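You operate a simulated robot arm through the tools that you are given. There is no shell and no other tool. Be economical: measure what you need, move in short steps, check, and stop when the job is done.

Carry out the task below with a simulated two-armed robot. There is one attempt and no reset: what you move stays moved.

Task
Pick up the clear beaker from the top of the valve stack bench with one hand, pass it to the other hand and put it on the lower shelf of the valve stack bench. Set down upright: clear beaker.

It is judged by the outcome, as a careful person would: the job done as asked, and still so three seconds after it is handed in. It fails if anything else is knocked over, pushed out of place, dropped, spilled or broken.

Robot
Two 7-joint arms with two-finger parallel grippers on one trunk, on a base that drives. Base frame: it is fixed to the floor where the robot stands at the start and does not move with it; the origin is under the middle of the robot, x ahead of it, y to its left, z up; the surface under the hand at the start is at about z = 800. Lengths are in mm, angles in degrees, forces in N, time in s.
The left shoulder is at the start at [61, 180, 1067], the right one opposite. With the tool pointing down near the work surface each hand reaches from about 320 to 760 mm from the robot's upright axis, wherever it stands, measured 20 degrees to its own side. Places, roughly: lower shelf of the valve stack bench [600, 100, 200]. Payload 3.91 kg a hand.
Tool frame (each hand has its own): the origin (TCP) lies between the finger pads and is the grasp point; the fingertips stand 30 mm ahead of it; z points along the fingers, y is the line along which they close. Largest opening 110 mm; finger width 20, thickness 10; the body of the gripper, 48 by 112 mm, starts 55 mm behind the TCP.
Orientation is that of the tool frame in the base frame, as a unit quaternion [w, x, y, z]. With the fingers straight down and closing along the base's y, the tool's x points along the base's -x, its y along +y and its z along -z.

Tools
- The arms move only by the tool arm_command. It takes "left_targets", "right_targets" or both (then of equal length, played together; a hand with none holds still); each is a list that holds one entry, the list of rows, each a list of 7 numbers: the shift along the tool's x, y, z in cm, then the turn, a rotation vector about the tool's x, y, z in degrees, then the finger opening in cm, from 0 to 11. In form: [[[x, y, z, ax, ay, az, jaw], ...]]. A call has 1 to 8 rows; each row shifts and turns the commanded pose from where the row before left it, along the tool's axes as they then stand. A row lasts 0.2 s, in which the tool goes at most 50 mm and 8.6 degrees; a call with a longer step from one row to the next is refused whole, and so is a gripper value outside its range. Where a pose cannot be reached the arm comes as near as it can. A force on the tool above 40 N (or 10 N above the force at the start of the call, whichever is more), or a blocked arm, ends the call early, and 0.2 s more pass. The fingers move at their own pace (about 72 mm/s each) and stop on an object; they squeeze with about 35 N. The grip force told is the motor's: it shows also when the fingers shut on nothing. Time passes only in rows, and 0.2 s behind the last, so rows that do not move let the fingers close. The reply holds the time, the measured pose of the TCP, the force on the tool along the base axes, the opening and the grip force, in the units named above and with some noise, with the torque about the TCP (base axes, N m) and any sound that the robot's microphone picked up.
- Cameras (640 x 400 px; columns grow to the right, rows downward): "scene" is now at [198.1, 35.5, 1256.1]; the picture's right is [0.44, -0.90, 0.01], its down [-0.50, -0.25, -0.83] and it looks along [0.74, 0.36, -0.56] (base axes); focal length 214 px, centre (320, 200). "left" rides on the left gripper at [72, -17, -103] in its tool frame; the picture's right is [0.23, 0.97, 0.00], its down [-0.76, 0.18, -0.62] and it looks along [-0.61, 0.14, 0.78] (tool axes); focal length 222 px, centre (320, 200). "right" rides on the right gripper at [72, 17, -103] in its tool frame; the picture's right is [-0.23, 0.97, 0.00], its down [-0.76, -0.18, -0.62] and it looks along [-0.61, -0.14, 0.78] (tool axes); focal length 222 px, centre (320, 200). There is no depth. A picture from a camera that has moved, and an enlarged one, comes with that camera's place and axes in the base frame and with its lens.
- camera(camera): a new picture of that camera. It takes no simulated time.
- slide_trunk(by): slides the trunk up (or, below 0, down) by that many mm; the arms and the scene camera ride with it, the base frame stays. It gives what a move gives, with no picture.
- base_move(legs): drives the robot by 1 to 6 legs, each [ahead, left, turn to the left] in mm, mm and degrees, along the robot's own axes; the way and the turn of a leg run together, so that a leg with both is an arc; at most 1500 mm and 180 degrees a leg. The arms and the cameras ride along, it lands a little off, and it stops where it bumps. It gives what a move gives.
- turn_head(pan, tilt): turns the head with the scene camera to pan (to the left, within 80 degrees either way) and tilt (down, from -29 to 69), counted from straight ahead of the robot. It gives what a move gives.
- inspect(camera, box): a new picture of the part [left, top, right, bottom] of that camera's present view, enlarged. It takes no simulated time.
- finish_job(): hands the job in; it is judged then, once.

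Go step by step. Nothing tells you exact positions but the pictures and the camera data: compare them with the known pose of the tool, close in by small moves and look again before you grip or let go. The budget is 120 turns and 88 pictures, counting those below and the enlarged ones. Unless the task says otherwise, let go and move clear before handing in, and close with one line.

The tools are called after "Emit:" by a JSON object that holds its "name" and its "arguments". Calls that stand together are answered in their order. arm_command: Moves the arms, as the interface text tells. Its arguments: {"type":"object","properties":{"left_targets":{"type":"array","items":{"type":"array","items":{"type":"array","items":{"type":"number"}}}},"right_targets":{"type":"array","items":{"type":"array","items":{"type":"array","items":{"type":"number"}}}}},"required":[]} The other tools are called the same way: slide_trunk (by) slides the trunk up or down; base_move (legs) drives the base; turn_head (pan, tilt) turns the head that bears the scene camera; camera (camera) takes a picture; inspect (camera, box) takes an enlarged picture of a part of a camera's view; finish_job () hands the job in.

At the start:

```text
time: 0.0
left_tool_pos: [439.4, 397.0, 1116.2]
left_tool_rot: [0.079, -0.084, 0.993, -0.03]
left_wrist_force: [0.3, 0.5, 1.0]
left_moment: [0.01, -0.02, -0.01]
left_opening: 110.0
left_grip_force: 0.0
right_tool_pos: [475.8, -13.8, 1227.7]
right_tool_rot: [0.033, 0.007, 0.999, 0.009]
right_wrist_force: [-0.2, -0.2, 0.4]
right_moment: [-0.02, -0.04, 0.01]
right_opening: 109.6
right_grip_force: 0.0
trunk travel left (down, up): [-325.0, 189.0]
robot x, y, heading: [-3.0, -1.3, -0.4]
head pan, tilt: [26.3, 35.2]
```

scene: 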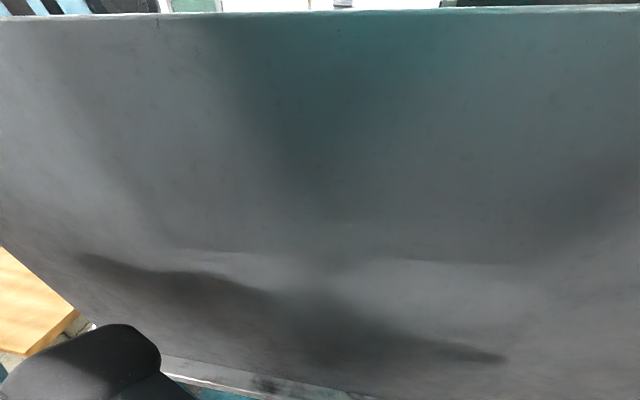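
right: 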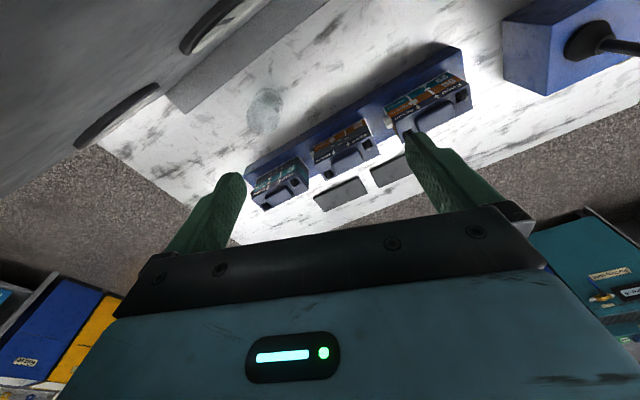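
left: 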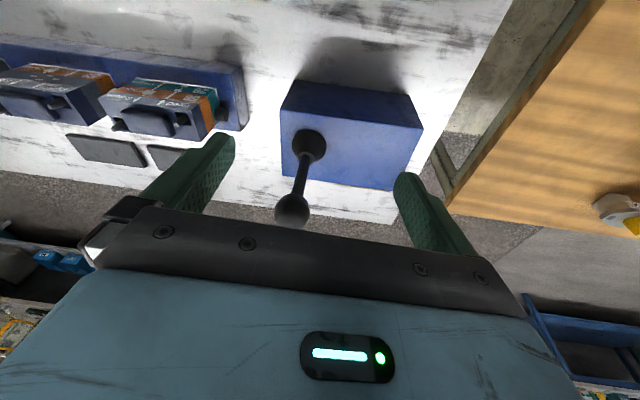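

The clear beaker seems to show in the right-hand view, on the white bench near [555, -150]. The scene view is blocked by something, so I turn the head to look.

Emit:
{"name": "turn_head", "arguments": {"pan": -10, "tilt": 35}}

Emit:
{"name": "camera", "arguments": {"camera": "scene"}}

Emit:
{"name": "inspect", "arguments": {"camera": "right", "box": [160, 40, 360, 165]}}

```text
time: 1.0
left_tool_pos: [443.2, 398.7, 1115.6]
left_tool_rot: [0.085, -0.085, 0.992, -0.031]
left_wrist_force: [0.3, -0.3, -0.1]
left_moment: [0.01, 0.02, -0.01]
left_opening: 109.9
left_grip_force: 0.1
right_tool_pos: [475.4, -14.7, 1227.2]
right_tool_rot: [0.038, 0.008, 0.999, 0.009]
right_wrist_force: [-0.2, 0.7, 0.1]
right_moment: [0.01, 0.0, 0.02]
right_opening: 109.9
right_grip_force: 0.0
trunk travel left (down, up): [-325.0, 189.0]
robot x, y, heading: [3.4, -0.6, -0.0]
head pan, tilt: [-10.0, 35.0]
```

```text
84 pictures are left
camera scene: at [208.5, -17.0, 1252.1], right [-0.18, -0.98, 0.0], down [-0.55, 0.1, -0.83], along [0.81, -0.14, -0.56], focal length 214 px, centre (320, 200)
```

scene: 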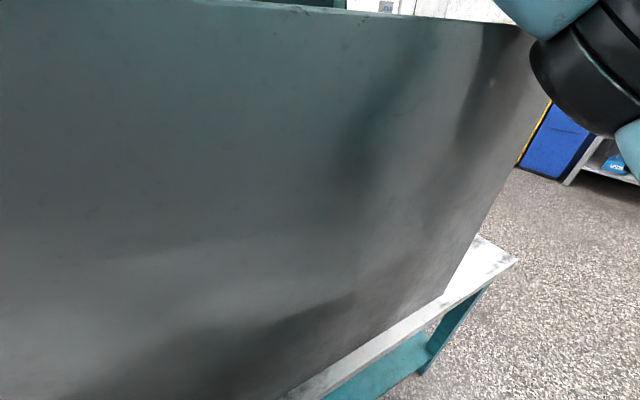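

```text
3.20 times, centred on (260, 102) of right
camera zoom: at [397.2, 0.8, 1325.0], right [0.24, 0.97, 0.04], down [0.71, -0.2, 0.68], along [0.66, -0.14, -0.74], focal length 711 px, centre (512, 512)
```

zoom: 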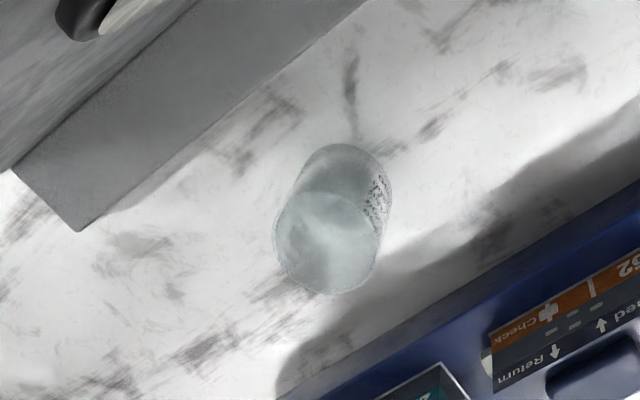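

A tall grey panel (top near z 1275) stands on the bench between me and the beaker, and the bench is turned about 16° left. The beaker is at about [540, -138], roughly 67 wide and 90 tall. My hands are over the panel, so I raise the trunk before backing off, and look over it.

Emit:
{"name": "slide_trunk", "arguments": {"by": 188}}

Emit:
{"name": "turn_head", "arguments": {"pan": 0, "tilt": 50}}

Emit:
{"name": "camera", "arguments": {"camera": "scene"}}

Emit:
{"name": "camera", "arguments": {"camera": "right"}}

Emit:
{"name": "camera", "arguments": {"camera": "left"}}

```text
time: 3.1
left_tool_pos: [457.1, 398.0, 1289.8]
left_tool_rot: [0.069, -0.083, 0.994, -0.03]
left_wrist_force: [-0.9, -0.3, 0.6]
left_moment: [-0.01, 0.03, 0.01]
left_opening: 110.2
left_grip_force: 0.0
right_tool_pos: [495.3, -12.5, 1400.4]
right_tool_rot: [0.022, 0.007, 1.0, 0.008]
right_wrist_force: [0.9, -0.2, -0.5]
right_moment: [-0.01, -0.04, 0.03]
right_opening: 110.0
right_grip_force: 0.0
trunk travel left (down, up): [-513.0, 1.0]
robot x, y, heading: [0.1, -2.8, 0.1]
head pan, tilt: [-10.0, 35.0]
```

```text
time: 3.9
left_tool_pos: [455.6, 398.5, 1290.3]
left_tool_rot: [0.069, -0.085, 0.994, -0.03]
left_wrist_force: [-0.1, 1.3, -0.7]
left_moment: [0.01, 0.01, -0.01]
left_opening: 109.9
left_grip_force: 0.1
right_tool_pos: [494.7, -12.3, 1401.8]
right_tool_rot: [0.023, 0.006, 1.0, 0.007]
right_wrist_force: [-0.6, -0.3, 0.2]
right_moment: [0.03, -0.02, 0.02]
right_opening: 109.6
right_grip_force: 0.1
trunk travel left (down, up): [-513.0, 1.0]
robot x, y, heading: [-1.2, -1.3, -0.1]
head pan, tilt: [0.0, 50.0]
```

```text
82 pictures are left
camera scene: at [87.4, -0.9, 1439.5], right [0.0, -1.0, 0.0], down [-0.77, 0.0, -0.64], along [0.64, 0.0, -0.77], focal length 214 px, centre (320, 200)
```

scene: 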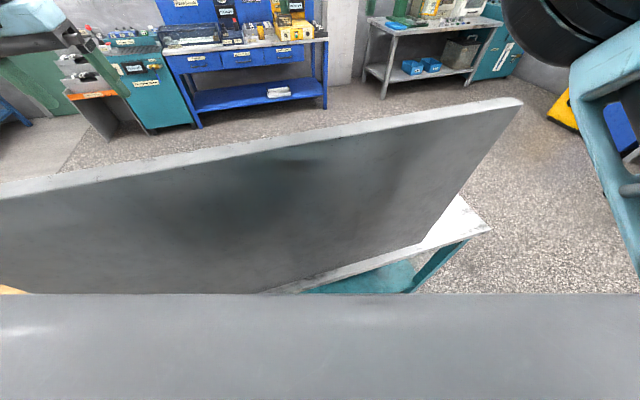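

```text
81 pictures are left
camera right: at [418.6, 3.1, 1501.3], right [0.24, 0.97, 0.03], down [0.73, -0.2, 0.65], along [0.64, -0.14, -0.76], focal length 222 px, centre (320, 200)
```

right: 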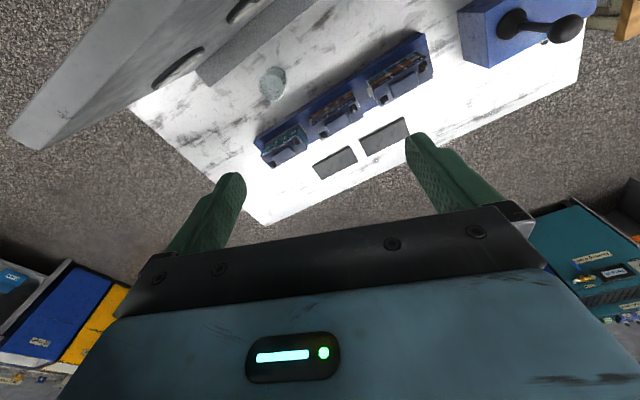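

```text
80 pictures are left
camera left: at [372.4, 374.4, 1385.4], right [-0.38, 0.92, -0.1], down [0.63, 0.34, 0.7], along [0.68, 0.21, -0.7], focal length 222 px, centre (320, 200)
```

left: 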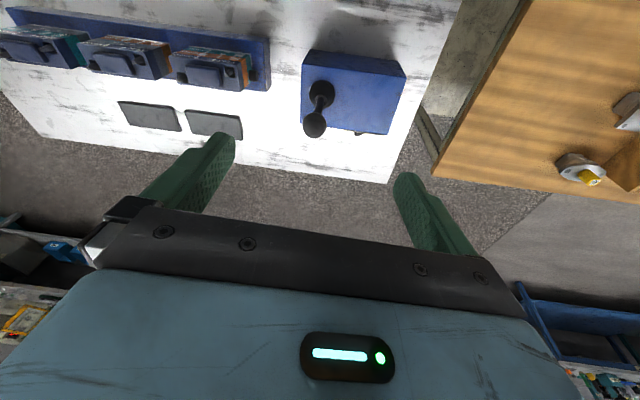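

The panel is vertical and narrow in depth, and the far side of the bench is open floor with only low valves there. I plan to go around the right end and pick the beaker from the far side, so first I raise the hands well above the panel.

Emit:
{"name": "arm_command", "arguments": {"left_targets": [[[0, 0, -5, 0, 0, 0, 11], [0, 0, -5, 0, 0, 0, 11], [0, 0, -5, 0, 0, 0, 11], [0, 0, -3, 0, 0, 0, 11]]], "right_targets": [[[0, 0, -2, 0, 0, 0, 11], [0, 0, -2, 0, 0, 0, 11], [0, 0, -1, 0, 0, 0, 11], [0, 0, 0, 0, 0, 0, 11]]]}}

Emit:
{"name": "turn_head", "arguments": {"pan": -60, "tilt": 40}}

Emit:
{"name": "camera", "arguments": {"camera": "scene"}}

```text
time: 5.1
left_tool_pos: [428.7, 407.1, 1467.4]
left_tool_rot: [0.07, -0.084, 0.994, -0.03]
left_wrist_force: [0.7, -0.5, 0.7]
left_moment: [-0.02, 0.04, 0.02]
left_opening: 109.9
left_grip_force: 0.0
right_tool_pos: [491.8, -45.0, 1449.7]
right_tool_rot: [0.024, 0.026, 0.999, 0.029]
right_wrist_force: [0.0, -0.5, 0.1]
right_moment: [-0.01, 0.03, 0.0]
right_opening: 110.0
right_grip_force: 0.2
right hand out of reach, approached as far as the arm can: row 2, 3
trunk travel left (down, up): [-513.0, 1.0]
robot x, y, heading: [-0.5, -0.8, 0.1]
head pan, tilt: [0.0, 50.0]
stopped in row 4 (right hand): the arm was blocked; the commanded pose is now the measured one
```

```text
time: 6.4
left_tool_pos: [430.4, 409.1, 1468.5]
left_tool_rot: [0.069, -0.084, 0.994, -0.03]
left_wrist_force: [0.2, 0.9, -1.2]
left_moment: [-0.03, 0.0, -0.02]
left_opening: 109.8
left_grip_force: 0.0
right_tool_pos: [491.5, -43.6, 1448.9]
right_tool_rot: [0.024, 0.026, 0.999, 0.028]
right_wrist_force: [-0.7, -0.4, 1.0]
right_moment: [0.01, -0.01, 0.03]
right_opening: 110.2
right_grip_force: 0.1
trunk travel left (down, up): [-513.0, 1.0]
robot x, y, heading: [-0.7, -1.2, -0.0]
head pan, tilt: [-60.0, 40.0]
```

```text
79 pictures are left
camera scene: at [52.7, -74.2, 1453.6], right [-0.87, -0.5, 0.0], down [-0.32, 0.56, -0.77], along [0.38, -0.66, -0.64], focal length 214 px, centre (320, 200)
```

scene: 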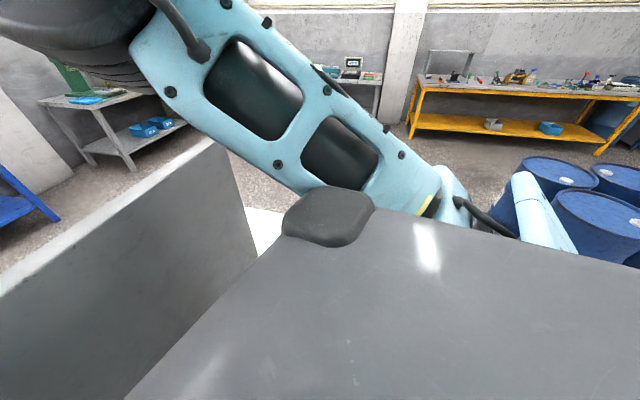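

Barrels stand to the back right, otherwise the floor around the bench's right end is open. I back off a little, square up to the bench and then slide right along it.

Emit:
{"name": "base_move", "arguments": {"legs": [[-120, 0, 0], [0, 0, 16]]}}

Emit:
{"name": "turn_head", "arguments": {"pan": -45, "tilt": 50}}

Emit:
{"name": "camera", "arguments": {"camera": "scene"}}

```text
time: 8.5
left_tool_pos: [179.6, 511.1, 1467.7]
left_tool_rot: [0.072, -0.223, 0.972, -0.019]
left_wrist_force: [0.4, 0.6, 0.3]
left_moment: [0.0, -0.02, 0.0]
left_opening: 110.0
left_grip_force: 0.1
right_tool_pos: [364.9, 93.7, 1450.3]
right_tool_rot: [0.021, -0.115, 0.993, 0.032]
right_wrist_force: [0.5, -0.4, 0.0]
right_moment: [0.0, 0.0, 0.0]
right_opening: 110.0
right_grip_force: 0.1
trunk travel left (down, up): [-513.0, 1.0]
robot x, y, heading: [-122.3, 1.8, 15.8]
head pan, tilt: [-60.0, 40.0]
```

```text
time: 9.3
left_tool_pos: [179.0, 512.1, 1468.2]
left_tool_rot: [0.073, -0.222, 0.972, -0.02]
left_wrist_force: [-0.2, 0.8, -0.3]
left_moment: [0.01, -0.02, 0.04]
left_opening: 110.0
left_grip_force: 0.0
right_tool_pos: [364.7, 94.8, 1449.6]
right_tool_rot: [0.022, -0.114, 0.993, 0.032]
right_wrist_force: [-0.2, -0.2, -0.3]
right_moment: [-0.02, 0.0, -0.01]
right_opening: 109.8
right_grip_force: 0.0
trunk travel left (down, up): [-513.0, 1.0]
robot x, y, heading: [-117.6, 0.3, 15.8]
head pan, tilt: [-45.0, 50.0]
```

```text
78 pictures are left
camera scene: at [-42.4, -35.0, 1439.5], right [-0.49, -0.87, 0.0], down [-0.67, 0.37, -0.64], along [0.56, -0.31, -0.77], focal length 214 px, centre (320, 200)
```

scene: 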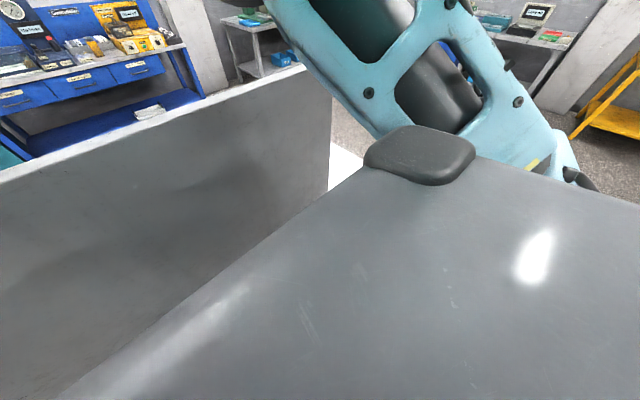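

I now stand square to the bench. Next I slide right along it, then check the way.

Emit:
{"name": "base_move", "arguments": {"legs": [[0, -1150, 0]]}}

Emit:
{"name": "turn_head", "arguments": {"pan": 20, "tilt": 40}}

Emit:
{"name": "camera", "arguments": {"camera": "scene"}}

```text
time: 19.8
left_tool_pos: [500.7, -615.5, 1468.3]
left_tool_rot: [0.072, -0.219, 0.973, -0.02]
left_wrist_force: [-0.2, -0.4, 1.2]
left_moment: [0.0, 0.05, -0.01]
left_opening: 110.1
left_grip_force: 0.0
right_tool_pos: [684.5, -1034.1, 1450.7]
right_tool_rot: [0.02, -0.111, 0.993, 0.032]
right_wrist_force: [0.7, 0.1, 0.4]
right_moment: [0.02, 0.01, 0.0]
right_opening: 109.8
right_grip_force: 0.1
trunk travel left (down, up): [-513.0, 1.0]
robot x, y, heading: [198.4, -1126.1, 15.5]
head pan, tilt: [-45.0, 50.0]
```

```text
time: 21.2
left_tool_pos: [501.0, -614.6, 1468.1]
left_tool_rot: [0.072, -0.218, 0.973, -0.021]
left_wrist_force: [0.3, 0.0, 0.5]
left_moment: [0.0, -0.02, 0.02]
left_opening: 110.0
left_grip_force: 0.1
right_tool_pos: [683.4, -1034.0, 1450.7]
right_tool_rot: [0.021, -0.111, 0.993, 0.032]
right_wrist_force: [-0.3, -1.0, -0.4]
right_moment: [0.01, 0.01, -0.05]
right_opening: 110.1
right_grip_force: 0.1
trunk travel left (down, up): [-513.0, 1.0]
robot x, y, heading: [197.3, -1122.6, 15.5]
head pan, tilt: [20.0, 40.0]
```

```text
77 pictures are left
camera scene: at [278.0, -1073.2, 1453.6], right [0.58, -0.81, 0.0], down [-0.52, -0.37, -0.77], along [0.62, 0.45, -0.64], focal length 214 px, centre (320, 200)
```

scene: 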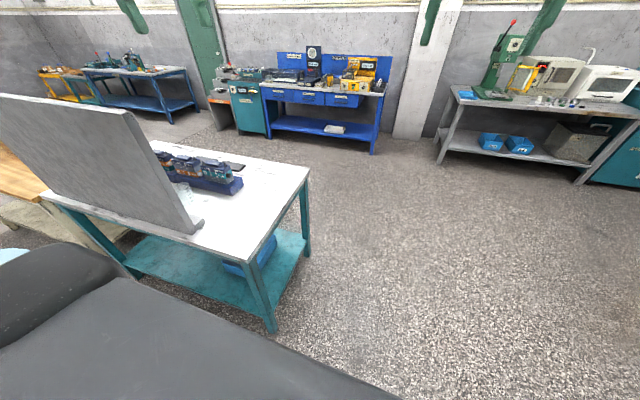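

Now I see the whole bench: panel at the front, valves and beaker behind it, teal lower shelf with a blue bin near the right end. I enlarge it for details.

Emit:
{"name": "inspect", "arguments": {"camera": "scene", "box": [40, 120, 340, 340]}}

```text
1.82 times, centred on (190, 230) of scene
camera zoom: at [278.0, -1073.2, 1453.6], right [0.58, -0.81, 0.0], down [-0.52, -0.37, -0.77], along [0.62, 0.45, -0.64], focal length 390 px, centre (556, 146)
```

zoom: 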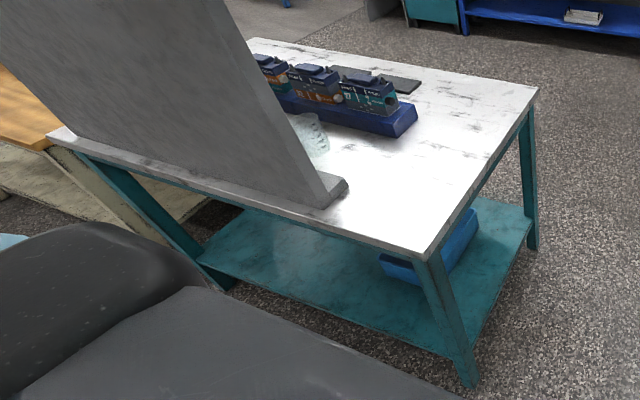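

From the right end the beaker can be reached along the gap between panel and valves. I drive forward to beside the right end and turn to face along the bench.

Emit:
{"name": "base_move", "arguments": {"legs": [[785, 0, 0], [0, 0, 90]]}}

Emit:
{"name": "turn_head", "arguments": {"pan": 10, "tilt": 50}}

Emit:
{"name": "camera", "arguments": {"camera": "scene"}}

```text
time: 29.2
left_tool_pos: [444.1, -617.9, 1469.4]
left_tool_rot: [-0.065, 0.843, -0.533, -0.037]
left_wrist_force: [-0.4, 0.4, -0.3]
left_moment: [-0.01, -0.01, -0.02]
left_opening: 110.1
left_grip_force: 0.0
right_tool_pos: [864.7, -435.0, 1450.2]
right_tool_rot: [0.007, 0.781, -0.623, -0.037]
right_wrist_force: [-0.1, -0.1, -0.4]
right_moment: [0.01, 0.01, 0.0]
right_opening: 110.1
right_grip_force: 0.1
trunk travel left (down, up): [-513.0, 1.0]
robot x, y, heading: [953.8, -918.7, 105.6]
head pan, tilt: [20.0, 40.0]
```

```text
time: 30.0
left_tool_pos: [445.3, -617.3, 1467.1]
left_tool_rot: [-0.066, 0.843, -0.533, -0.037]
left_wrist_force: [0.4, 0.8, -0.1]
left_moment: [-0.01, 0.0, -0.02]
left_opening: 110.2
left_grip_force: 0.1
right_tool_pos: [865.3, -435.5, 1449.7]
right_tool_rot: [0.008, 0.781, -0.623, -0.038]
right_wrist_force: [0.6, -0.2, 0.0]
right_moment: [0.02, -0.02, 0.03]
right_opening: 110.0
right_grip_force: 0.1
trunk travel left (down, up): [-513.0, 1.0]
robot x, y, heading: [954.7, -918.8, 105.4]
head pan, tilt: [10.0, 50.0]
```

```text
75 pictures are left
camera scene: at [918.6, -841.5, 1439.5], right [0.9, 0.43, 0.0], down [0.33, -0.69, -0.64], along [-0.28, 0.58, -0.77], focal length 214 px, centre (320, 200)
```

scene: 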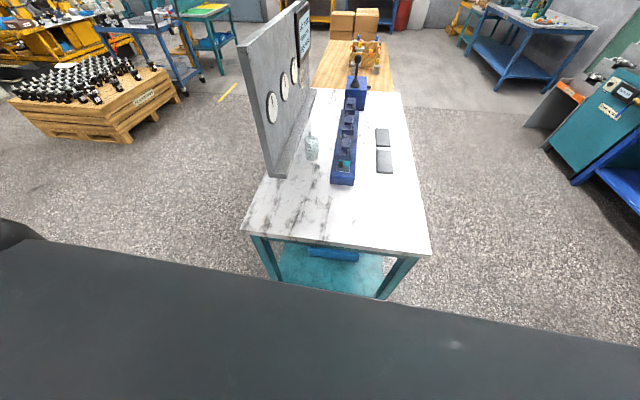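

The panel carries gauges on its back; the beaker stands between it and the valve row, with a clear corridor from this end. I enlarge to measure it.

Emit:
{"name": "inspect", "arguments": {"camera": "scene", "box": [230, 80, 440, 280]}}

Emit:
{"name": "inspect", "arguments": {"camera": "scene", "box": [285, 120, 345, 180]}}

```text
2.00 times, centred on (335, 180) of scene
camera zoom: at [918.6, -841.5, 1439.5], right [0.9, 0.43, 0.0], down [0.33, -0.69, -0.64], along [-0.28, 0.58, -0.77], focal length 429 px, centre (290, 240)
```

zoom: 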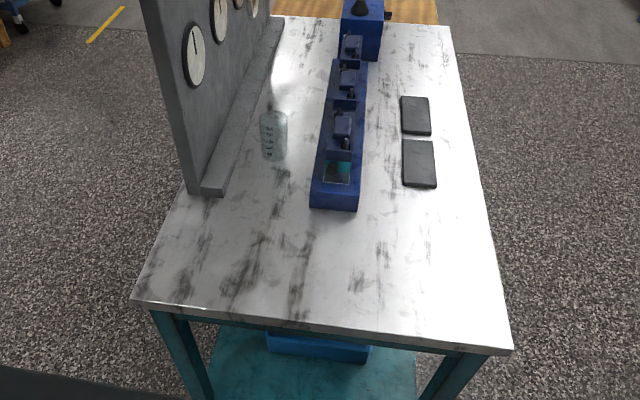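

```text
6.67 times, centred on (315, 150) of scene
camera zoom: at [918.6, -841.5, 1439.5], right [0.9, 0.43, 0.0], down [0.33, -0.69, -0.64], along [-0.28, 0.58, -0.77], focal length 1430 px, centre (353, 533)
```

zoom: 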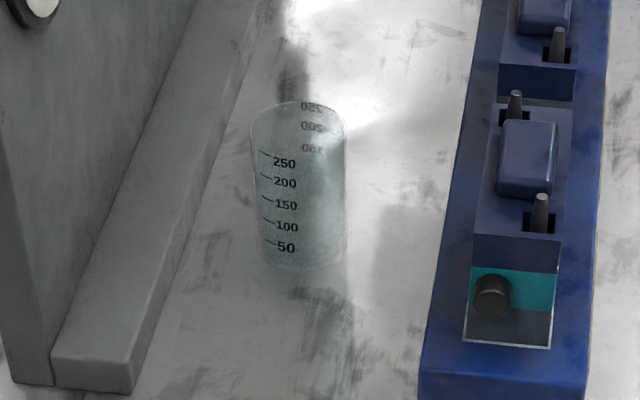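

Beaker: centre about [540, -137], 65 wide, 95 tall on z 800. I drive closer to the end and turn the left hand to face along the bench, tilted 45° forward-down.

Emit:
{"name": "base_move", "arguments": {"legs": [[130, 0, 0.6]]}}

Emit:
{"name": "arm_command", "arguments": {"left_targets": [[[0, -4, 0, 0, -7.4, 2, 11], [0, -4, 0, 0, -7.4, 2, 11], [0, -4, 0, 0, -7.4, 2, 11], [0, -4, 0, 0, -7.4, 2, 11], [0, -4, 0, 0, -7.4, 2, 11]]]}}

```text
time: 31.2
left_tool_pos: [407.3, -503.5, 1469.0]
left_tool_rot: [-0.066, 0.846, -0.527, -0.039]
left_wrist_force: [-0.2, -1.0, 0.2]
left_moment: [0.0, -0.01, 0.0]
left_opening: 110.1
left_grip_force: 0.0
right_tool_pos: [824.0, -314.3, 1452.4]
right_tool_rot: [0.008, 0.784, -0.619, -0.038]
right_wrist_force: [0.5, -1.4, 0.5]
right_moment: [0.03, 0.0, 0.04]
right_opening: 110.2
right_grip_force: 0.1
trunk travel left (down, up): [-513.0, 1.0]
robot x, y, heading: [918.0, -797.0, 106.5]
head pan, tilt: [10.0, 50.0]
```

```text
time: 32.5
left_tool_pos: [592.6, -428.3, 1476.8]
left_tool_rot: [-0.227, 0.742, -0.549, -0.311]
left_wrist_force: [1.1, 0.2, 1.4]
left_moment: [0.03, 0.03, 0.02]
left_opening: 110.1
left_grip_force: 0.0
right_tool_pos: [823.8, -312.5, 1450.5]
right_tool_rot: [0.008, 0.784, -0.619, -0.038]
right_wrist_force: [0.5, -0.5, 0.7]
right_moment: [0.0, 0.02, 0.01]
right_opening: 110.0
right_grip_force: 0.0
trunk travel left (down, up): [-513.0, 1.0]
robot x, y, heading: [923.2, -793.4, 106.3]
head pan, tilt: [10.0, 50.0]
```

Left hand is now in line with the corridor. I lower the trunk for better reach and look.

Emit:
{"name": "slide_trunk", "arguments": {"by": -300}}

Emit:
{"name": "camera", "arguments": {"camera": "scene"}}

Emit:
{"name": "camera", "arguments": {"camera": "left"}}

```text
time: 35.1
left_tool_pos: [587.5, -421.7, 1181.8]
left_tool_rot: [-0.221, 0.745, -0.55, -0.306]
left_wrist_force: [2.6, 14.9, -16.4]
left_moment: [1.45, 1.15, 1.28]
left_opening: 110.0
left_grip_force: 0.2
right_tool_pos: [820.9, -311.0, 1156.6]
right_tool_rot: [0.01, 0.785, -0.619, -0.035]
right_wrist_force: [-0.5, 0.0, 0.3]
right_moment: [-0.02, 0.03, 0.04]
right_opening: 109.9
right_grip_force: 0.1
trunk travel left (down, up): [-222.0, 292.0]
robot x, y, heading: [919.8, -798.1, 106.7]
head pan, tilt: [10.0, 50.0]
stopped: the force on the tool passed its limit at 42 N (the readings are from after the stop); the commanded pose is now the measured one
```

```text
72 pictures are left
camera scene: at [832.6, -566.2, 1125.9], right [0.87, 0.49, 0.0], down [0.36, -0.64, -0.68], along [-0.34, 0.59, -0.73], focal length 214 px, centre (320, 200)
```

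scene: 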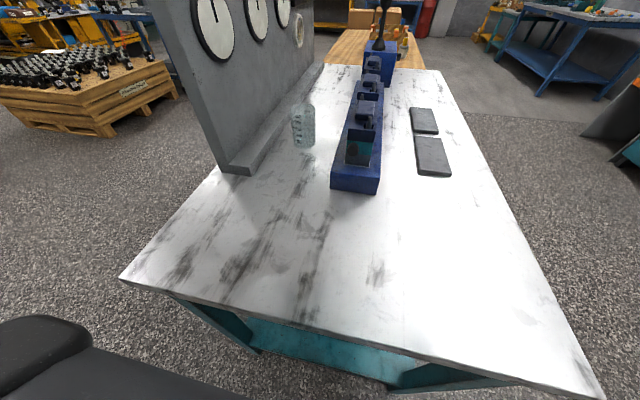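

```text
71 pictures are left
camera left: at [640.0, -535.4, 1204.9], right [-0.88, -0.45, -0.15], down [-0.19, 0.05, 0.98], along [-0.43, 0.89, -0.13], focal length 222 px, centre (320, 200)
```

left: 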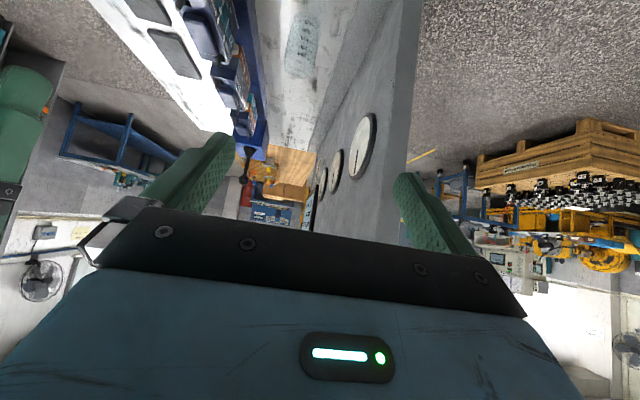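

The stop came from contact somewhere around the left hand; the trunk leans forward as it sinks, so it probably met my own body. I move the hand forward-down and toward the corridor centre, away from the body, and recheck forces.

Emit:
{"name": "arm_command", "arguments": {"left_targets": [[[0.1, -1.0, 3, 0, 0, 0, 11], [0.1, -1.1, 3, 0, 0, 0, 11], [0.1, -1.0, 3, 0, 0, 0, 11], [0.1, -1.0, 3, 0, 0, 0, 11]]]}}

Emit:
{"name": "camera", "arguments": {"camera": "left"}}

```text
time: 36.1
left_tool_pos: [603.4, -333.2, 1098.3]
left_tool_rot: [-0.228, 0.746, -0.545, -0.308]
left_wrist_force: [-0.6, -1.0, -0.7]
left_moment: [0.01, -0.02, -0.01]
left_opening: 110.1
left_grip_force: 0.1
right_tool_pos: [821.4, -309.3, 1157.2]
right_tool_rot: [0.01, 0.785, -0.618, -0.036]
right_wrist_force: [0.3, 0.7, 0.3]
right_moment: [-0.03, -0.04, 0.0]
right_opening: 110.0
right_grip_force: 0.0
trunk travel left (down, up): [-222.0, 292.0]
robot x, y, heading: [918.3, -797.9, 106.4]
head pan, tilt: [10.0, 50.0]
```

```text
70 pictures are left
camera left: at [655.5, -446.2, 1121.3], right [-0.88, -0.45, -0.17], down [-0.2, 0.04, 0.98], along [-0.43, 0.89, -0.12], focal length 222 px, centre (320, 200)
```

left: 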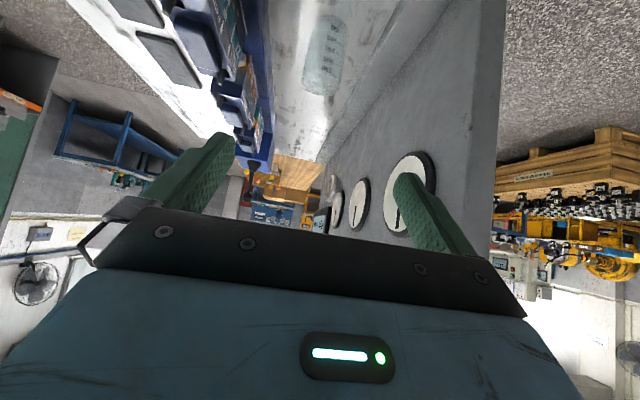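

Forces are clear now and the hand is centred on the corridor. I advance toward a stand-off in front of the beaker.

Emit:
{"name": "arm_command", "arguments": {"left_targets": [[[0.5, 0, 4.5, 0, 0, 0, 11], [0.5, 0, 4.5, 0, 0, 0, 11], [0.5, 0, 4.5, 0, 0, 0, 11], [0.5, 0, 4.5, 0, 0, 0, 11], [0.3, 0, 4, 0, 0, 0, 11]]]}}

Emit:
{"name": "camera", "arguments": {"camera": "left"}}

Emit:
{"name": "camera", "arguments": {"camera": "scene"}}

```text
time: 37.3
left_tool_pos: [560.5, -202.2, 923.8]
left_tool_rot: [-0.223, 0.744, -0.55, -0.307]
left_wrist_force: [-0.8, 0.4, 0.1]
left_moment: [0.02, 0.0, 0.0]
left_opening: 110.1
left_grip_force: 0.1
right_tool_pos: [822.9, -311.1, 1157.1]
right_tool_rot: [0.01, 0.785, -0.618, -0.036]
right_wrist_force: [-0.1, -0.1, -0.4]
right_moment: [0.01, -0.03, 0.01]
right_opening: 110.0
right_grip_force: 0.1
trunk travel left (down, up): [-222.0, 292.0]
robot x, y, heading: [919.1, -797.2, 106.3]
head pan, tilt: [10.0, 50.0]
```

```text
69 pictures are left
camera left: at [612.8, -315.6, 947.3], right [-0.88, -0.44, -0.15], down [-0.2, 0.05, 0.98], along [-0.43, 0.89, -0.13], focal length 222 px, centre (320, 200)
```

left: 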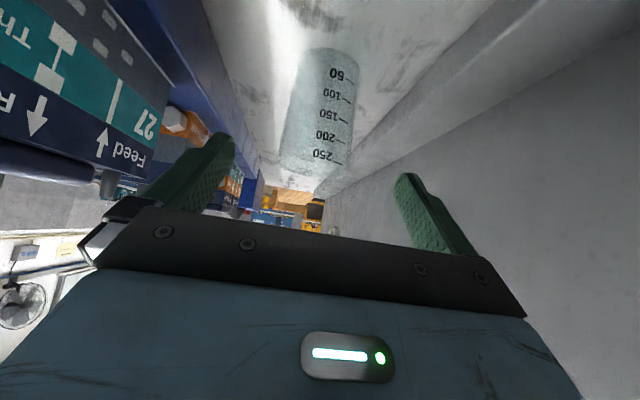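

```text
68 pictures are left
camera scene: at [837.3, -566.3, 1121.9], right [0.9, 0.44, 0.0], down [0.34, -0.69, -0.64], along [-0.29, 0.58, -0.77], focal length 214 px, centre (320, 200)
```

scene: 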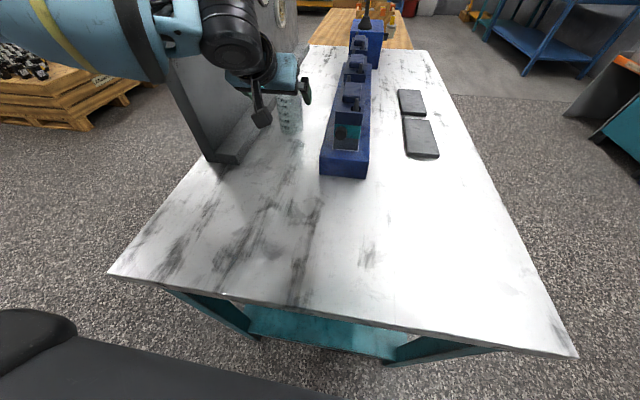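

The beaker is between the open fingers, somewhat ahead. The left forearm looks close to the panel's end, so I check that clearance before going on.

Emit:
{"name": "inspect", "arguments": {"camera": "scene", "box": [80, 0, 340, 180]}}

```text
2.22 times, centred on (210, 90) of scene
camera zoom: at [837.3, -566.3, 1121.9], right [0.9, 0.44, 0.0], down [0.34, -0.69, -0.64], along [-0.29, 0.58, -0.77], focal length 477 px, centre (564, 444)
```

zoom: 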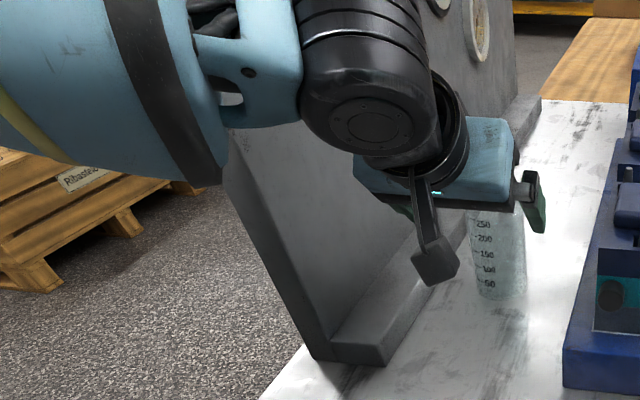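

The left elbow flares toward the panel and its forearm would touch the panel's end if I advanced. I'll use the right arm instead, whose elbow flares over the low valves, so I withdraw the left hand along the way it came.

Emit:
{"name": "arm_command", "arguments": {"left_targets": [[[-0.5, 0, -4.5, 0, 0, 0, 11], [-0.5, 0, -4.5, 0, 0, 0, 11], [-0.5, 0, -4.5, 0, 0, 0, 11], [-0.5, 0, -4.5, 0, 0, 0, 11], [-0.3, 0, -4, 0, 0, 0, 11]]]}}

Emit:
{"name": "base_move", "arguments": {"legs": [[-300, 0, 0]]}}

Emit:
{"name": "base_move", "arguments": {"legs": [[0, 340, 0]]}}

```text
time: 38.5
left_tool_pos: [598.3, -335.2, 1096.2]
left_tool_rot: [-0.222, 0.747, -0.547, -0.306]
left_wrist_force: [0.0, -0.2, -0.3]
left_moment: [-0.01, -0.02, 0.05]
left_opening: 109.8
left_grip_force: 0.0
right_tool_pos: [822.4, -311.1, 1157.9]
right_tool_rot: [0.009, 0.785, -0.619, -0.036]
right_wrist_force: [-0.4, -0.1, 0.2]
right_moment: [0.02, 0.01, 0.02]
right_opening: 110.1
right_grip_force: 0.1
trunk travel left (down, up): [-222.0, 292.0]
robot x, y, heading: [922.2, -797.1, 106.4]
head pan, tilt: [10.0, 50.0]
```

```text
time: 40.6
left_tool_pos: [681.6, -621.9, 1096.6]
left_tool_rot: [-0.223, 0.747, -0.546, -0.308]
left_wrist_force: [-0.3, -1.0, 0.9]
left_moment: [0.01, -0.05, 0.0]
left_opening: 110.0
left_grip_force: 0.0
right_tool_pos: [904.9, -598.9, 1158.6]
right_tool_rot: [0.01, 0.786, -0.617, -0.036]
right_wrist_force: [-0.3, -1.0, -0.5]
right_moment: [-0.01, 0.01, 0.02]
right_opening: 110.2
right_grip_force: 0.1
trunk travel left (down, up): [-222.0, 292.0]
robot x, y, heading: [1004.8, -1082.2, 106.6]
head pan, tilt: [10.0, 50.0]
```

```text
time: 44.2
left_tool_pos: [351.5, -720.3, 1095.3]
left_tool_rot: [-0.222, 0.747, -0.546, -0.307]
left_wrist_force: [0.9, 0.0, 0.1]
left_moment: [-0.02, -0.02, 0.02]
left_opening: 110.0
left_grip_force: 0.0
right_tool_pos: [573.4, -697.2, 1157.8]
right_tool_rot: [0.01, 0.786, -0.617, -0.035]
right_wrist_force: [-0.4, 0.1, -0.7]
right_moment: [0.01, 0.03, 0.0]
right_opening: 110.2
right_grip_force: 0.2
trunk travel left (down, up): [-222.0, 292.0]
robot x, y, heading: [674.7, -1187.6, 106.9]
head pan, tilt: [10.0, 50.0]
```

Now the robot stands at the left part of the bench end, backed off. I tilt the right hand 45° forward-down and bring it in line with the corridor.

Emit:
{"name": "arm_command", "arguments": {"right_targets": [[[-2, -2.1, 0, 0.36, -7.1, -0.6, 11], [-2, -2.1, 0, 0.36, -7.1, -0.6, 11], [-2, -2.1, 0, 0.36, -7.1, -0.6, 11], [-1, -2.1, 0, 0.36, -7.1, -0.6, 11], [0, -2.1, 0, 0.36, -7.1, -0.6, 11], [0, -2.1, 0, 0.36, -7.1, -0.6, 11]]]}}

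Emit:
{"name": "turn_head", "arguments": {"pan": -5, "tilt": 40}}

Emit:
{"name": "camera", "arguments": {"camera": "scene"}}

```text
time: 45.6
left_tool_pos: [351.7, -719.7, 1095.5]
left_tool_rot: [-0.222, 0.747, -0.546, -0.308]
left_wrist_force: [0.1, 0.8, 0.6]
left_moment: [0.02, 0.02, -0.03]
left_opening: 110.1
left_grip_force: 0.0
right_tool_pos: [678.8, -597.9, 1166.9]
right_tool_rot: [-0.23, 0.738, -0.554, -0.308]
right_wrist_force: [0.3, 0.3, -0.1]
right_moment: [0.02, 0.0, -0.02]
right_opening: 109.9
right_grip_force: 0.1
trunk travel left (down, up): [-222.0, 292.0]
robot x, y, heading: [673.2, -1180.5, 106.8]
head pan, tilt: [10.0, 50.0]
```

```text
time: 46.3
left_tool_pos: [351.2, -721.1, 1096.8]
left_tool_rot: [-0.223, 0.747, -0.546, -0.308]
left_wrist_force: [-0.7, 0.2, -0.3]
left_moment: [0.0, 0.01, 0.01]
left_opening: 109.8
left_grip_force: 0.0
right_tool_pos: [679.8, -597.7, 1167.4]
right_tool_rot: [-0.231, 0.738, -0.554, -0.307]
right_wrist_force: [0.9, -0.3, 0.2]
right_moment: [0.02, 0.0, 0.02]
right_opening: 110.2
right_grip_force: 0.1
trunk travel left (down, up): [-222.0, 292.0]
robot x, y, heading: [671.4, -1180.3, 106.5]
head pan, tilt: [-5.0, 40.0]
```

```text
66 pictures are left
camera scene: at [607.9, -938.1, 1136.3], right [0.98, 0.2, 0.0], down [0.13, -0.63, -0.77], along [-0.16, 0.75, -0.64], focal length 214 px, centre (320, 200)
```

scene: 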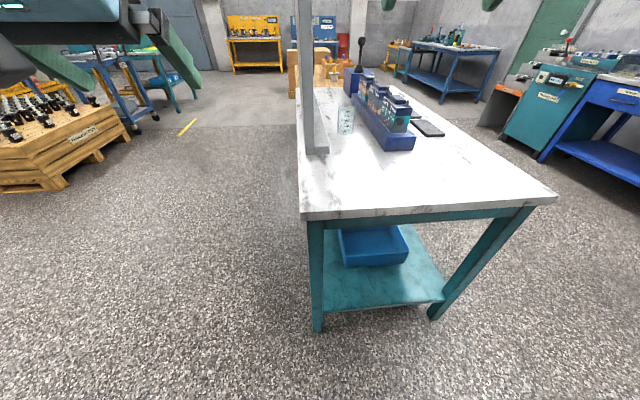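

The way is clear. I drive forward to the bench end with the right hand in line with the corridor.

Emit:
{"name": "base_move", "arguments": {"legs": [[300, 0, 0]]}}

Emit:
{"name": "camera", "arguments": {"camera": "right"}}

Emit:
{"name": "camera", "arguments": {"camera": "scene"}}

```text
time: 48.4
left_tool_pos: [260.3, -437.9, 1095.1]
left_tool_rot: [-0.221, 0.749, -0.543, -0.309]
left_wrist_force: [0.7, -0.3, -0.4]
left_moment: [0.01, 0.02, -0.02]
left_opening: 110.2
left_grip_force: 0.1
right_tool_pos: [587.7, -311.4, 1167.2]
right_tool_rot: [-0.229, 0.741, -0.551, -0.308]
right_wrist_force: [-0.2, -0.3, -0.4]
right_moment: [-0.01, 0.0, -0.04]
right_opening: 110.1
right_grip_force: 0.2
trunk travel left (down, up): [-222.0, 292.0]
robot x, y, heading: [583.3, -894.9, 106.8]
head pan, tilt: [-5.0, 40.0]
```

```text
65 pictures are left
camera right: at [608.4, -437.2, 1187.6], right [-0.98, -0.13, 0.16], down [0.14, 0.14, 0.98], along [-0.15, 0.98, -0.12], focal length 222 px, centre (320, 200)
```

right: 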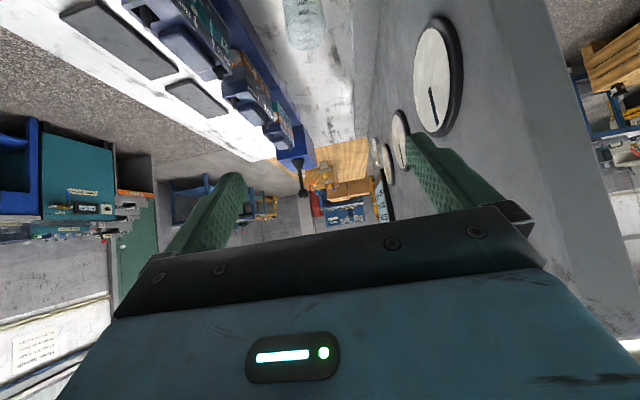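

```text
64 pictures are left
camera scene: at [519.4, -653.0, 1136.2], right [0.98, 0.21, 0.0], down [0.13, -0.63, -0.77], along [-0.16, 0.75, -0.64], focal length 214 px, centre (320, 200)
```

scene: 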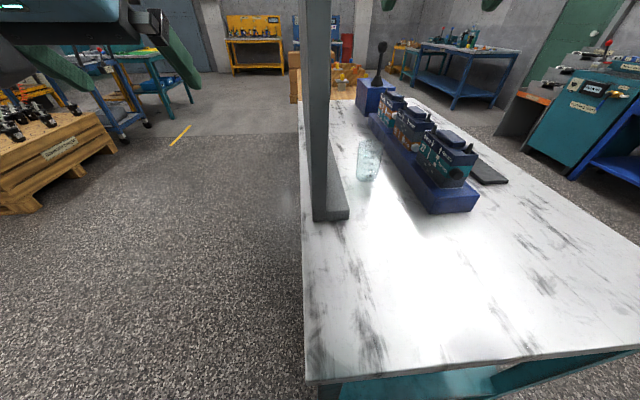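

The right hand is lined up (n offset of a few mm). I bring it down toward a stand-off in front of the beaker, most of the way.

Emit:
{"name": "arm_command", "arguments": {"right_targets": [[[1.3, -0.1, 3.8, 0, 0, 0, 11], [1.3, -0.1, 3.8, 0, 0, 0, 11], [1.3, -0.1, 3.8, 0, 0, 0, 11], [1.3, -0.1, 3.8, 0, 0, 0, 11], [1.3, -0.1, 3.8, 0, 0, 0, 11]]]}}

Emit:
{"name": "turn_head", "arguments": {"pan": -10, "tilt": 25}}

Emit:
{"name": "camera", "arguments": {"camera": "scene"}}

Emit:
{"name": "camera", "arguments": {"camera": "right"}}

```text
time: 49.6
left_tool_pos: [262.2, -437.7, 1095.7]
left_tool_rot: [-0.221, 0.749, -0.543, -0.308]
left_wrist_force: [0.4, -0.3, -0.6]
left_moment: [-0.03, 0.03, -0.01]
left_opening: 110.0
left_grip_force: 0.0
right_tool_pos: [569.5, -226.5, 987.4]
right_tool_rot: [-0.23, 0.741, -0.551, -0.309]
right_wrist_force: [-0.5, -0.6, 0.2]
right_moment: [-0.02, -0.03, 0.02]
right_opening: 109.9
right_grip_force: 0.1
trunk travel left (down, up): [-222.0, 292.0]
robot x, y, heading: [588.0, -897.0, 107.2]
head pan, tilt: [-5.0, 40.0]
```

```text
time: 50.3
left_tool_pos: [262.5, -437.5, 1095.7]
left_tool_rot: [-0.22, 0.75, -0.542, -0.308]
left_wrist_force: [0.2, -0.8, -0.2]
left_moment: [0.02, -0.01, 0.01]
left_opening: 110.0
left_grip_force: 0.0
right_tool_pos: [568.5, -227.7, 987.6]
right_tool_rot: [-0.229, 0.74, -0.552, -0.307]
right_wrist_force: [0.5, 0.2, 0.5]
right_moment: [0.0, -0.01, -0.04]
right_opening: 109.9
right_grip_force: 0.0
trunk travel left (down, up): [-222.0, 292.0]
robot x, y, heading: [588.8, -896.5, 107.2]
head pan, tilt: [-10.0, 25.0]
```

```text
63 pictures are left
camera scene: at [526.0, -645.1, 1159.5], right [0.99, 0.12, 0.0], down [0.05, -0.42, -0.91], along [-0.11, 0.9, -0.42], focal length 214 px, centre (320, 200)
```

scene: 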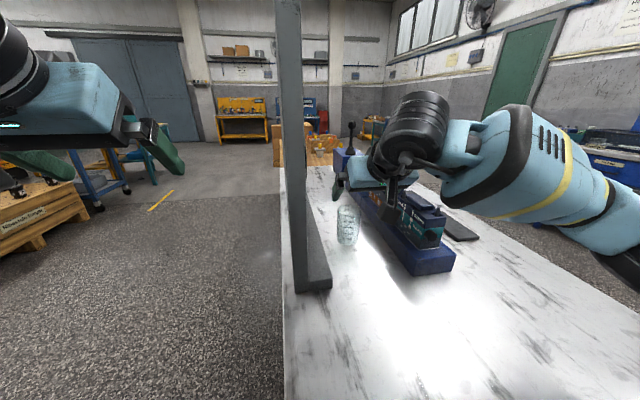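

```text
62 pictures are left
camera right: at [588.8, -351.9, 1008.4], right [-0.98, -0.13, 0.16], down [0.14, 0.14, 0.98], along [-0.15, 0.98, -0.12], focal length 222 px, centre (320, 200)
```

right: 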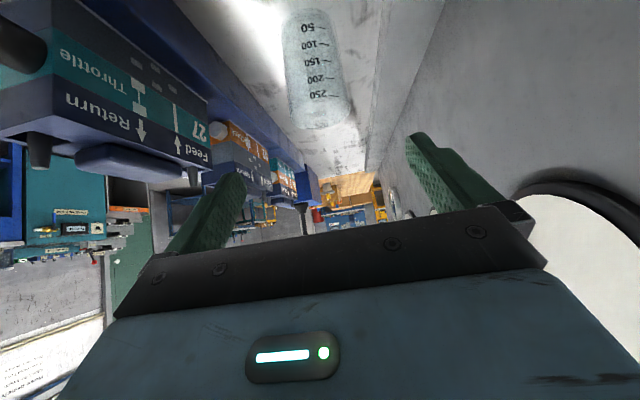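

The right forearm has plenty of room over the bench. I continue down along the tool axis to nearly the grip position, then look again.

Emit:
{"name": "arm_command", "arguments": {"right_targets": [[[0.9, 0.05, 3, 0, 0, 0, 11], [0.9, 0.05, 3, 0, 0, 0, 11], [0, 0, 3, 0, 0, 0, 11], [0, 0, 2.5, 0, 0, 0, 11]]]}}

Emit:
{"name": "camera", "arguments": {"camera": "right"}}

Emit:
{"name": "inspect", "arguments": {"camera": "scene", "box": [270, 80, 530, 290]}}

```text
time: 51.3
left_tool_pos: [261.0, -437.2, 1095.5]
left_tool_rot: [-0.221, 0.749, -0.544, -0.308]
left_wrist_force: [0.1, -0.9, -0.9]
left_moment: [0.03, -0.04, -0.06]
left_opening: 110.1
left_grip_force: 0.2
right_tool_pos: [547.1, -159.4, 892.9]
right_tool_rot: [-0.23, 0.74, -0.551, -0.309]
right_wrist_force: [-0.6, 0.7, -0.2]
right_moment: [0.01, 0.0, 0.0]
right_opening: 110.1
right_grip_force: 0.1
trunk travel left (down, up): [-222.0, 292.0]
robot x, y, heading: [589.8, -895.2, 107.2]
head pan, tilt: [-10.0, 25.0]
```

```text
61 pictures are left
camera right: at [567.7, -284.3, 913.3], right [-0.98, -0.13, 0.16], down [0.14, 0.14, 0.98], along [-0.15, 0.98, -0.12], focal length 222 px, centre (320, 200)
```

right: 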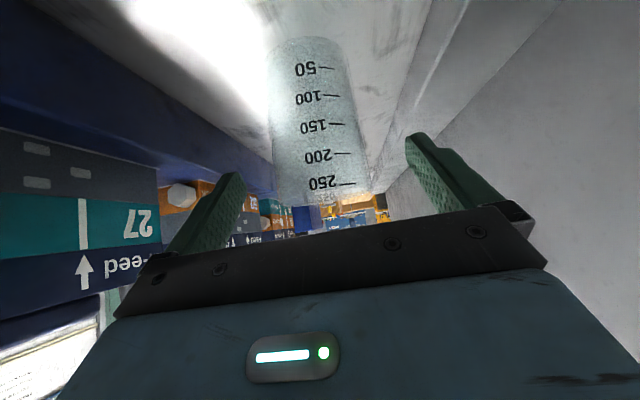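

```text
1.90 times, centred on (400, 185) of scene
camera zoom: at [525.8, -644.8, 1159.5], right [0.99, 0.12, 0.0], down [0.05, -0.42, -0.91], along [-0.11, 0.9, -0.42], focal length 408 px, centre (168, 229)
```

zoom: 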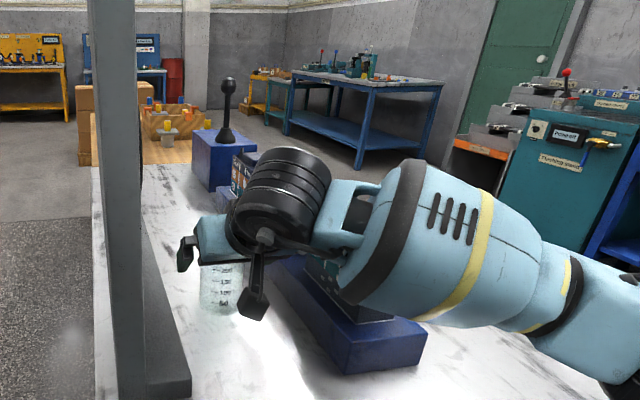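

The beaker sits centred between the fingers, 35 mm short of the grip point. I advance and close on its upper half.

Emit:
{"name": "arm_command", "arguments": {"right_targets": [[[0, 0.05, 1.7, 0, 0, 0, 11], [0, 0, 1.7, 0, 0, 0, 11], [0, 0, 0, 0, 0, 0, 5], [0, 0, 0, 0, 0, 0, 5], [0, 0, 0, 0, 0, 0, 5], [0, 0, 0, 0, 0, 0, 5]]]}}

Emit:
{"name": "camera", "arguments": {"camera": "right"}}

```text
time: 52.7
left_tool_pos: [261.3, -437.3, 1096.2]
left_tool_rot: [-0.221, 0.749, -0.543, -0.309]
left_wrist_force: [0.3, -0.7, 0.1]
left_moment: [0.01, -0.01, 0.0]
left_opening: 110.1
left_grip_force: 0.1
right_tool_pos: [539.9, -137.6, 869.7]
right_tool_rot: [-0.23, 0.741, -0.551, -0.309]
right_wrist_force: [0.0, -0.1, -0.2]
right_moment: [0.03, 0.0, -0.01]
right_opening: 60.3
right_grip_force: 35.0
trunk travel left (down, up): [-222.0, 292.0]
robot x, y, heading: [585.2, -895.4, 107.1]
head pan, tilt: [-10.0, 25.0]
```

```text
59 pictures are left
camera right: at [560.4, -262.4, 890.2], right [-0.98, -0.13, 0.16], down [0.14, 0.14, 0.98], along [-0.15, 0.98, -0.12], focal length 222 px, centre (320, 200)
```

right: 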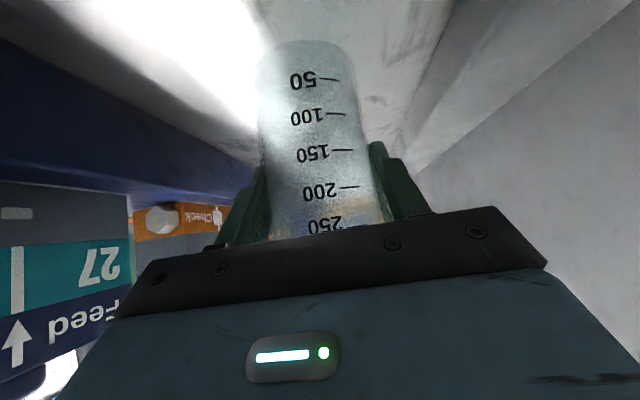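

Grip is firm at 60 mm opening with 35 N. I lift straight up 120 mm and check.

Emit:
{"name": "arm_command", "arguments": {"right_targets": [[[-1.4, 0, -1.4, 0, 0, 0, 5], [-2.1, 0, -2.1, 0, 0, 0, 5], [-2.5, 0, -2.5, 0, 0, 0, 5], [-2.5, 0, -2.5, 0, 0, 0, 5]]]}}

Emit:
{"name": "camera", "arguments": {"camera": "scene"}}

```text
time: 53.7
left_tool_pos: [261.5, -439.4, 1096.2]
left_tool_rot: [-0.221, 0.749, -0.543, -0.308]
left_wrist_force: [0.4, 0.7, 0.3]
left_moment: [0.0, -0.04, -0.03]
left_opening: 109.9
left_grip_force: 0.1
right_tool_pos: [538.8, -137.7, 990.9]
right_tool_rot: [-0.229, 0.741, -0.551, -0.308]
right_wrist_force: [-1.0, 0.3, -0.8]
right_moment: [0.02, 0.0, 0.01]
right_opening: 60.3
right_grip_force: 34.8
trunk travel left (down, up): [-222.0, 292.0]
robot x, y, heading: [586.5, -896.8, 107.3]
head pan, tilt: [-10.0, 25.0]
```

```text
58 pictures are left
camera scene: at [525.8, -645.6, 1159.7], right [0.99, 0.12, 0.0], down [0.05, -0.42, -0.91], along [-0.11, 0.9, -0.42], focal length 214 px, centre (320, 200)
```

scene: 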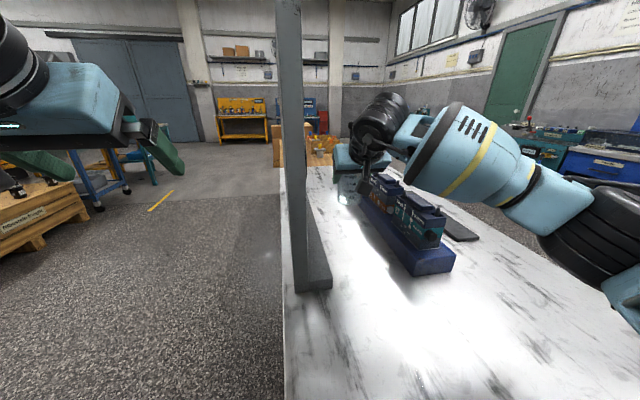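

The beaker is up and clear. I back the base away from the bench with it.

Emit:
{"name": "base_move", "arguments": {"legs": [[-460, 0, 0]]}}

Emit:
{"name": "turn_head", "arguments": {"pan": 0, "tilt": 30}}

Emit:
{"name": "camera", "arguments": {"camera": "scene"}}

```text
time: 56.5
left_tool_pos: [396.9, -879.9, 1095.4]
left_tool_rot: [-0.221, 0.75, -0.543, -0.308]
left_wrist_force: [-1.2, -0.7, -0.3]
left_moment: [0.01, 0.01, 0.01]
left_opening: 109.9
left_grip_force: 0.0
right_tool_pos: [673.7, -579.3, 991.0]
right_tool_rot: [-0.229, 0.741, -0.551, -0.308]
right_wrist_force: [-0.7, 0.3, -0.7]
right_moment: [0.01, 0.0, -0.02]
right_opening: 60.2
right_grip_force: 34.8
trunk travel left (down, up): [-222.0, 292.0]
robot x, y, heading: [724.4, -1334.3, 107.1]
head pan, tilt: [-10.0, 25.0]
```

```text
time: 57.2
left_tool_pos: [396.8, -878.8, 1095.6]
left_tool_rot: [-0.221, 0.749, -0.543, -0.309]
left_wrist_force: [-0.3, -0.2, 0.8]
left_moment: [0.02, 0.02, -0.01]
left_opening: 110.1
left_grip_force: 0.0
right_tool_pos: [674.7, -577.9, 989.2]
right_tool_rot: [-0.23, 0.74, -0.552, -0.308]
right_wrist_force: [-0.6, -0.3, -0.8]
right_moment: [0.01, -0.01, 0.01]
right_opening: 60.3
right_grip_force: 35.5
trunk travel left (down, up): [-222.0, 292.0]
robot x, y, heading: [722.8, -1336.2, 107.2]
head pan, tilt: [0.0, 30.0]
```

```text
57 pictures are left
camera scene: at [646.6, -1091.3, 1151.6], right [0.96, 0.29, 0.0], down [0.15, -0.48, -0.87], along [-0.25, 0.83, -0.5], focal length 214 px, centre (320, 200)
```

scene: 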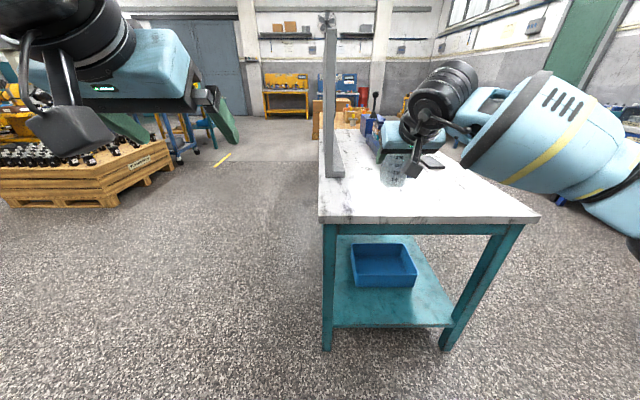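

I hold the beaker clear of the bench with the right hand. Next I turn the left hand to point to the robot's right, slightly down, so it can grip the beaker's lower part from the left side.

Emit:
{"name": "arm_command", "arguments": {"left_targets": [[[0, 0, 0, 6.25, -0.57, 5.25, 11], [0, 0, 0, 6.25, -0.57, 5.25, 11], [0, 0, 0, 6.25, -0.57, 5.25, 11], [0, 0, 0, 6.25, -0.57, 5.25, 11], [0, 0, 0, 6.25, -0.57, 5.25, 11], [0, 0, 0, 6.25, -0.57, 5.25, 11], [0, 0, 0, 6.25, -0.57, 5.25, 11]]]}}

Emit:
{"name": "arm_command", "arguments": {"left_targets": [[[0, 0, 0, 6.25, -0.57, 5.25, 11], [0, 0, 0, 6.25, -0.57, 5.25, 11], [0, 0, 0, 6.25, -0.57, 5.25, 11], [0, 0, 0, 6.25, -0.57, 5.25, 11], [0, 0, 0, 6.25, -0.57, 5.25, 11], [0, 0, 0, 6.25, -0.57, 5.25, 11]]]}}

```text
time: 58.8
left_tool_pos: [396.2, -879.9, 1095.4]
left_tool_rot: [0.393, -0.4, 0.812, 0.165]
left_wrist_force: [-0.8, 0.1, -0.5]
left_moment: [0.0, -0.01, -0.01]
left_opening: 110.1
left_grip_force: 0.0
right_tool_pos: [674.2, -578.4, 989.2]
right_tool_rot: [-0.23, 0.741, -0.551, -0.308]
right_wrist_force: [0.0, -0.6, -1.1]
right_moment: [-0.01, 0.01, 0.04]
right_opening: 60.5
right_grip_force: 34.6
trunk travel left (down, up): [-222.0, 292.0]
robot x, y, heading: [721.2, -1336.5, 107.1]
head pan, tilt: [0.0, 30.0]
```

```text
time: 60.2
left_tool_pos: [396.8, -879.4, 1094.6]
left_tool_rot: [0.464, -0.017, 0.886, 0.008]
left_wrist_force: [-0.2, 0.1, -0.6]
left_moment: [-0.03, 0.03, 0.02]
left_opening: 110.2
left_grip_force: 0.0
right_tool_pos: [674.8, -577.9, 989.5]
right_tool_rot: [-0.23, 0.74, -0.551, -0.309]
right_wrist_force: [-0.8, 0.9, -1.2]
right_moment: [0.01, 0.05, -0.02]
right_opening: 59.9
right_grip_force: 35.2
trunk travel left (down, up): [-222.0, 292.0]
robot x, y, heading: [724.0, -1339.4, 107.2]
head pan, tilt: [0.0, 30.0]
```

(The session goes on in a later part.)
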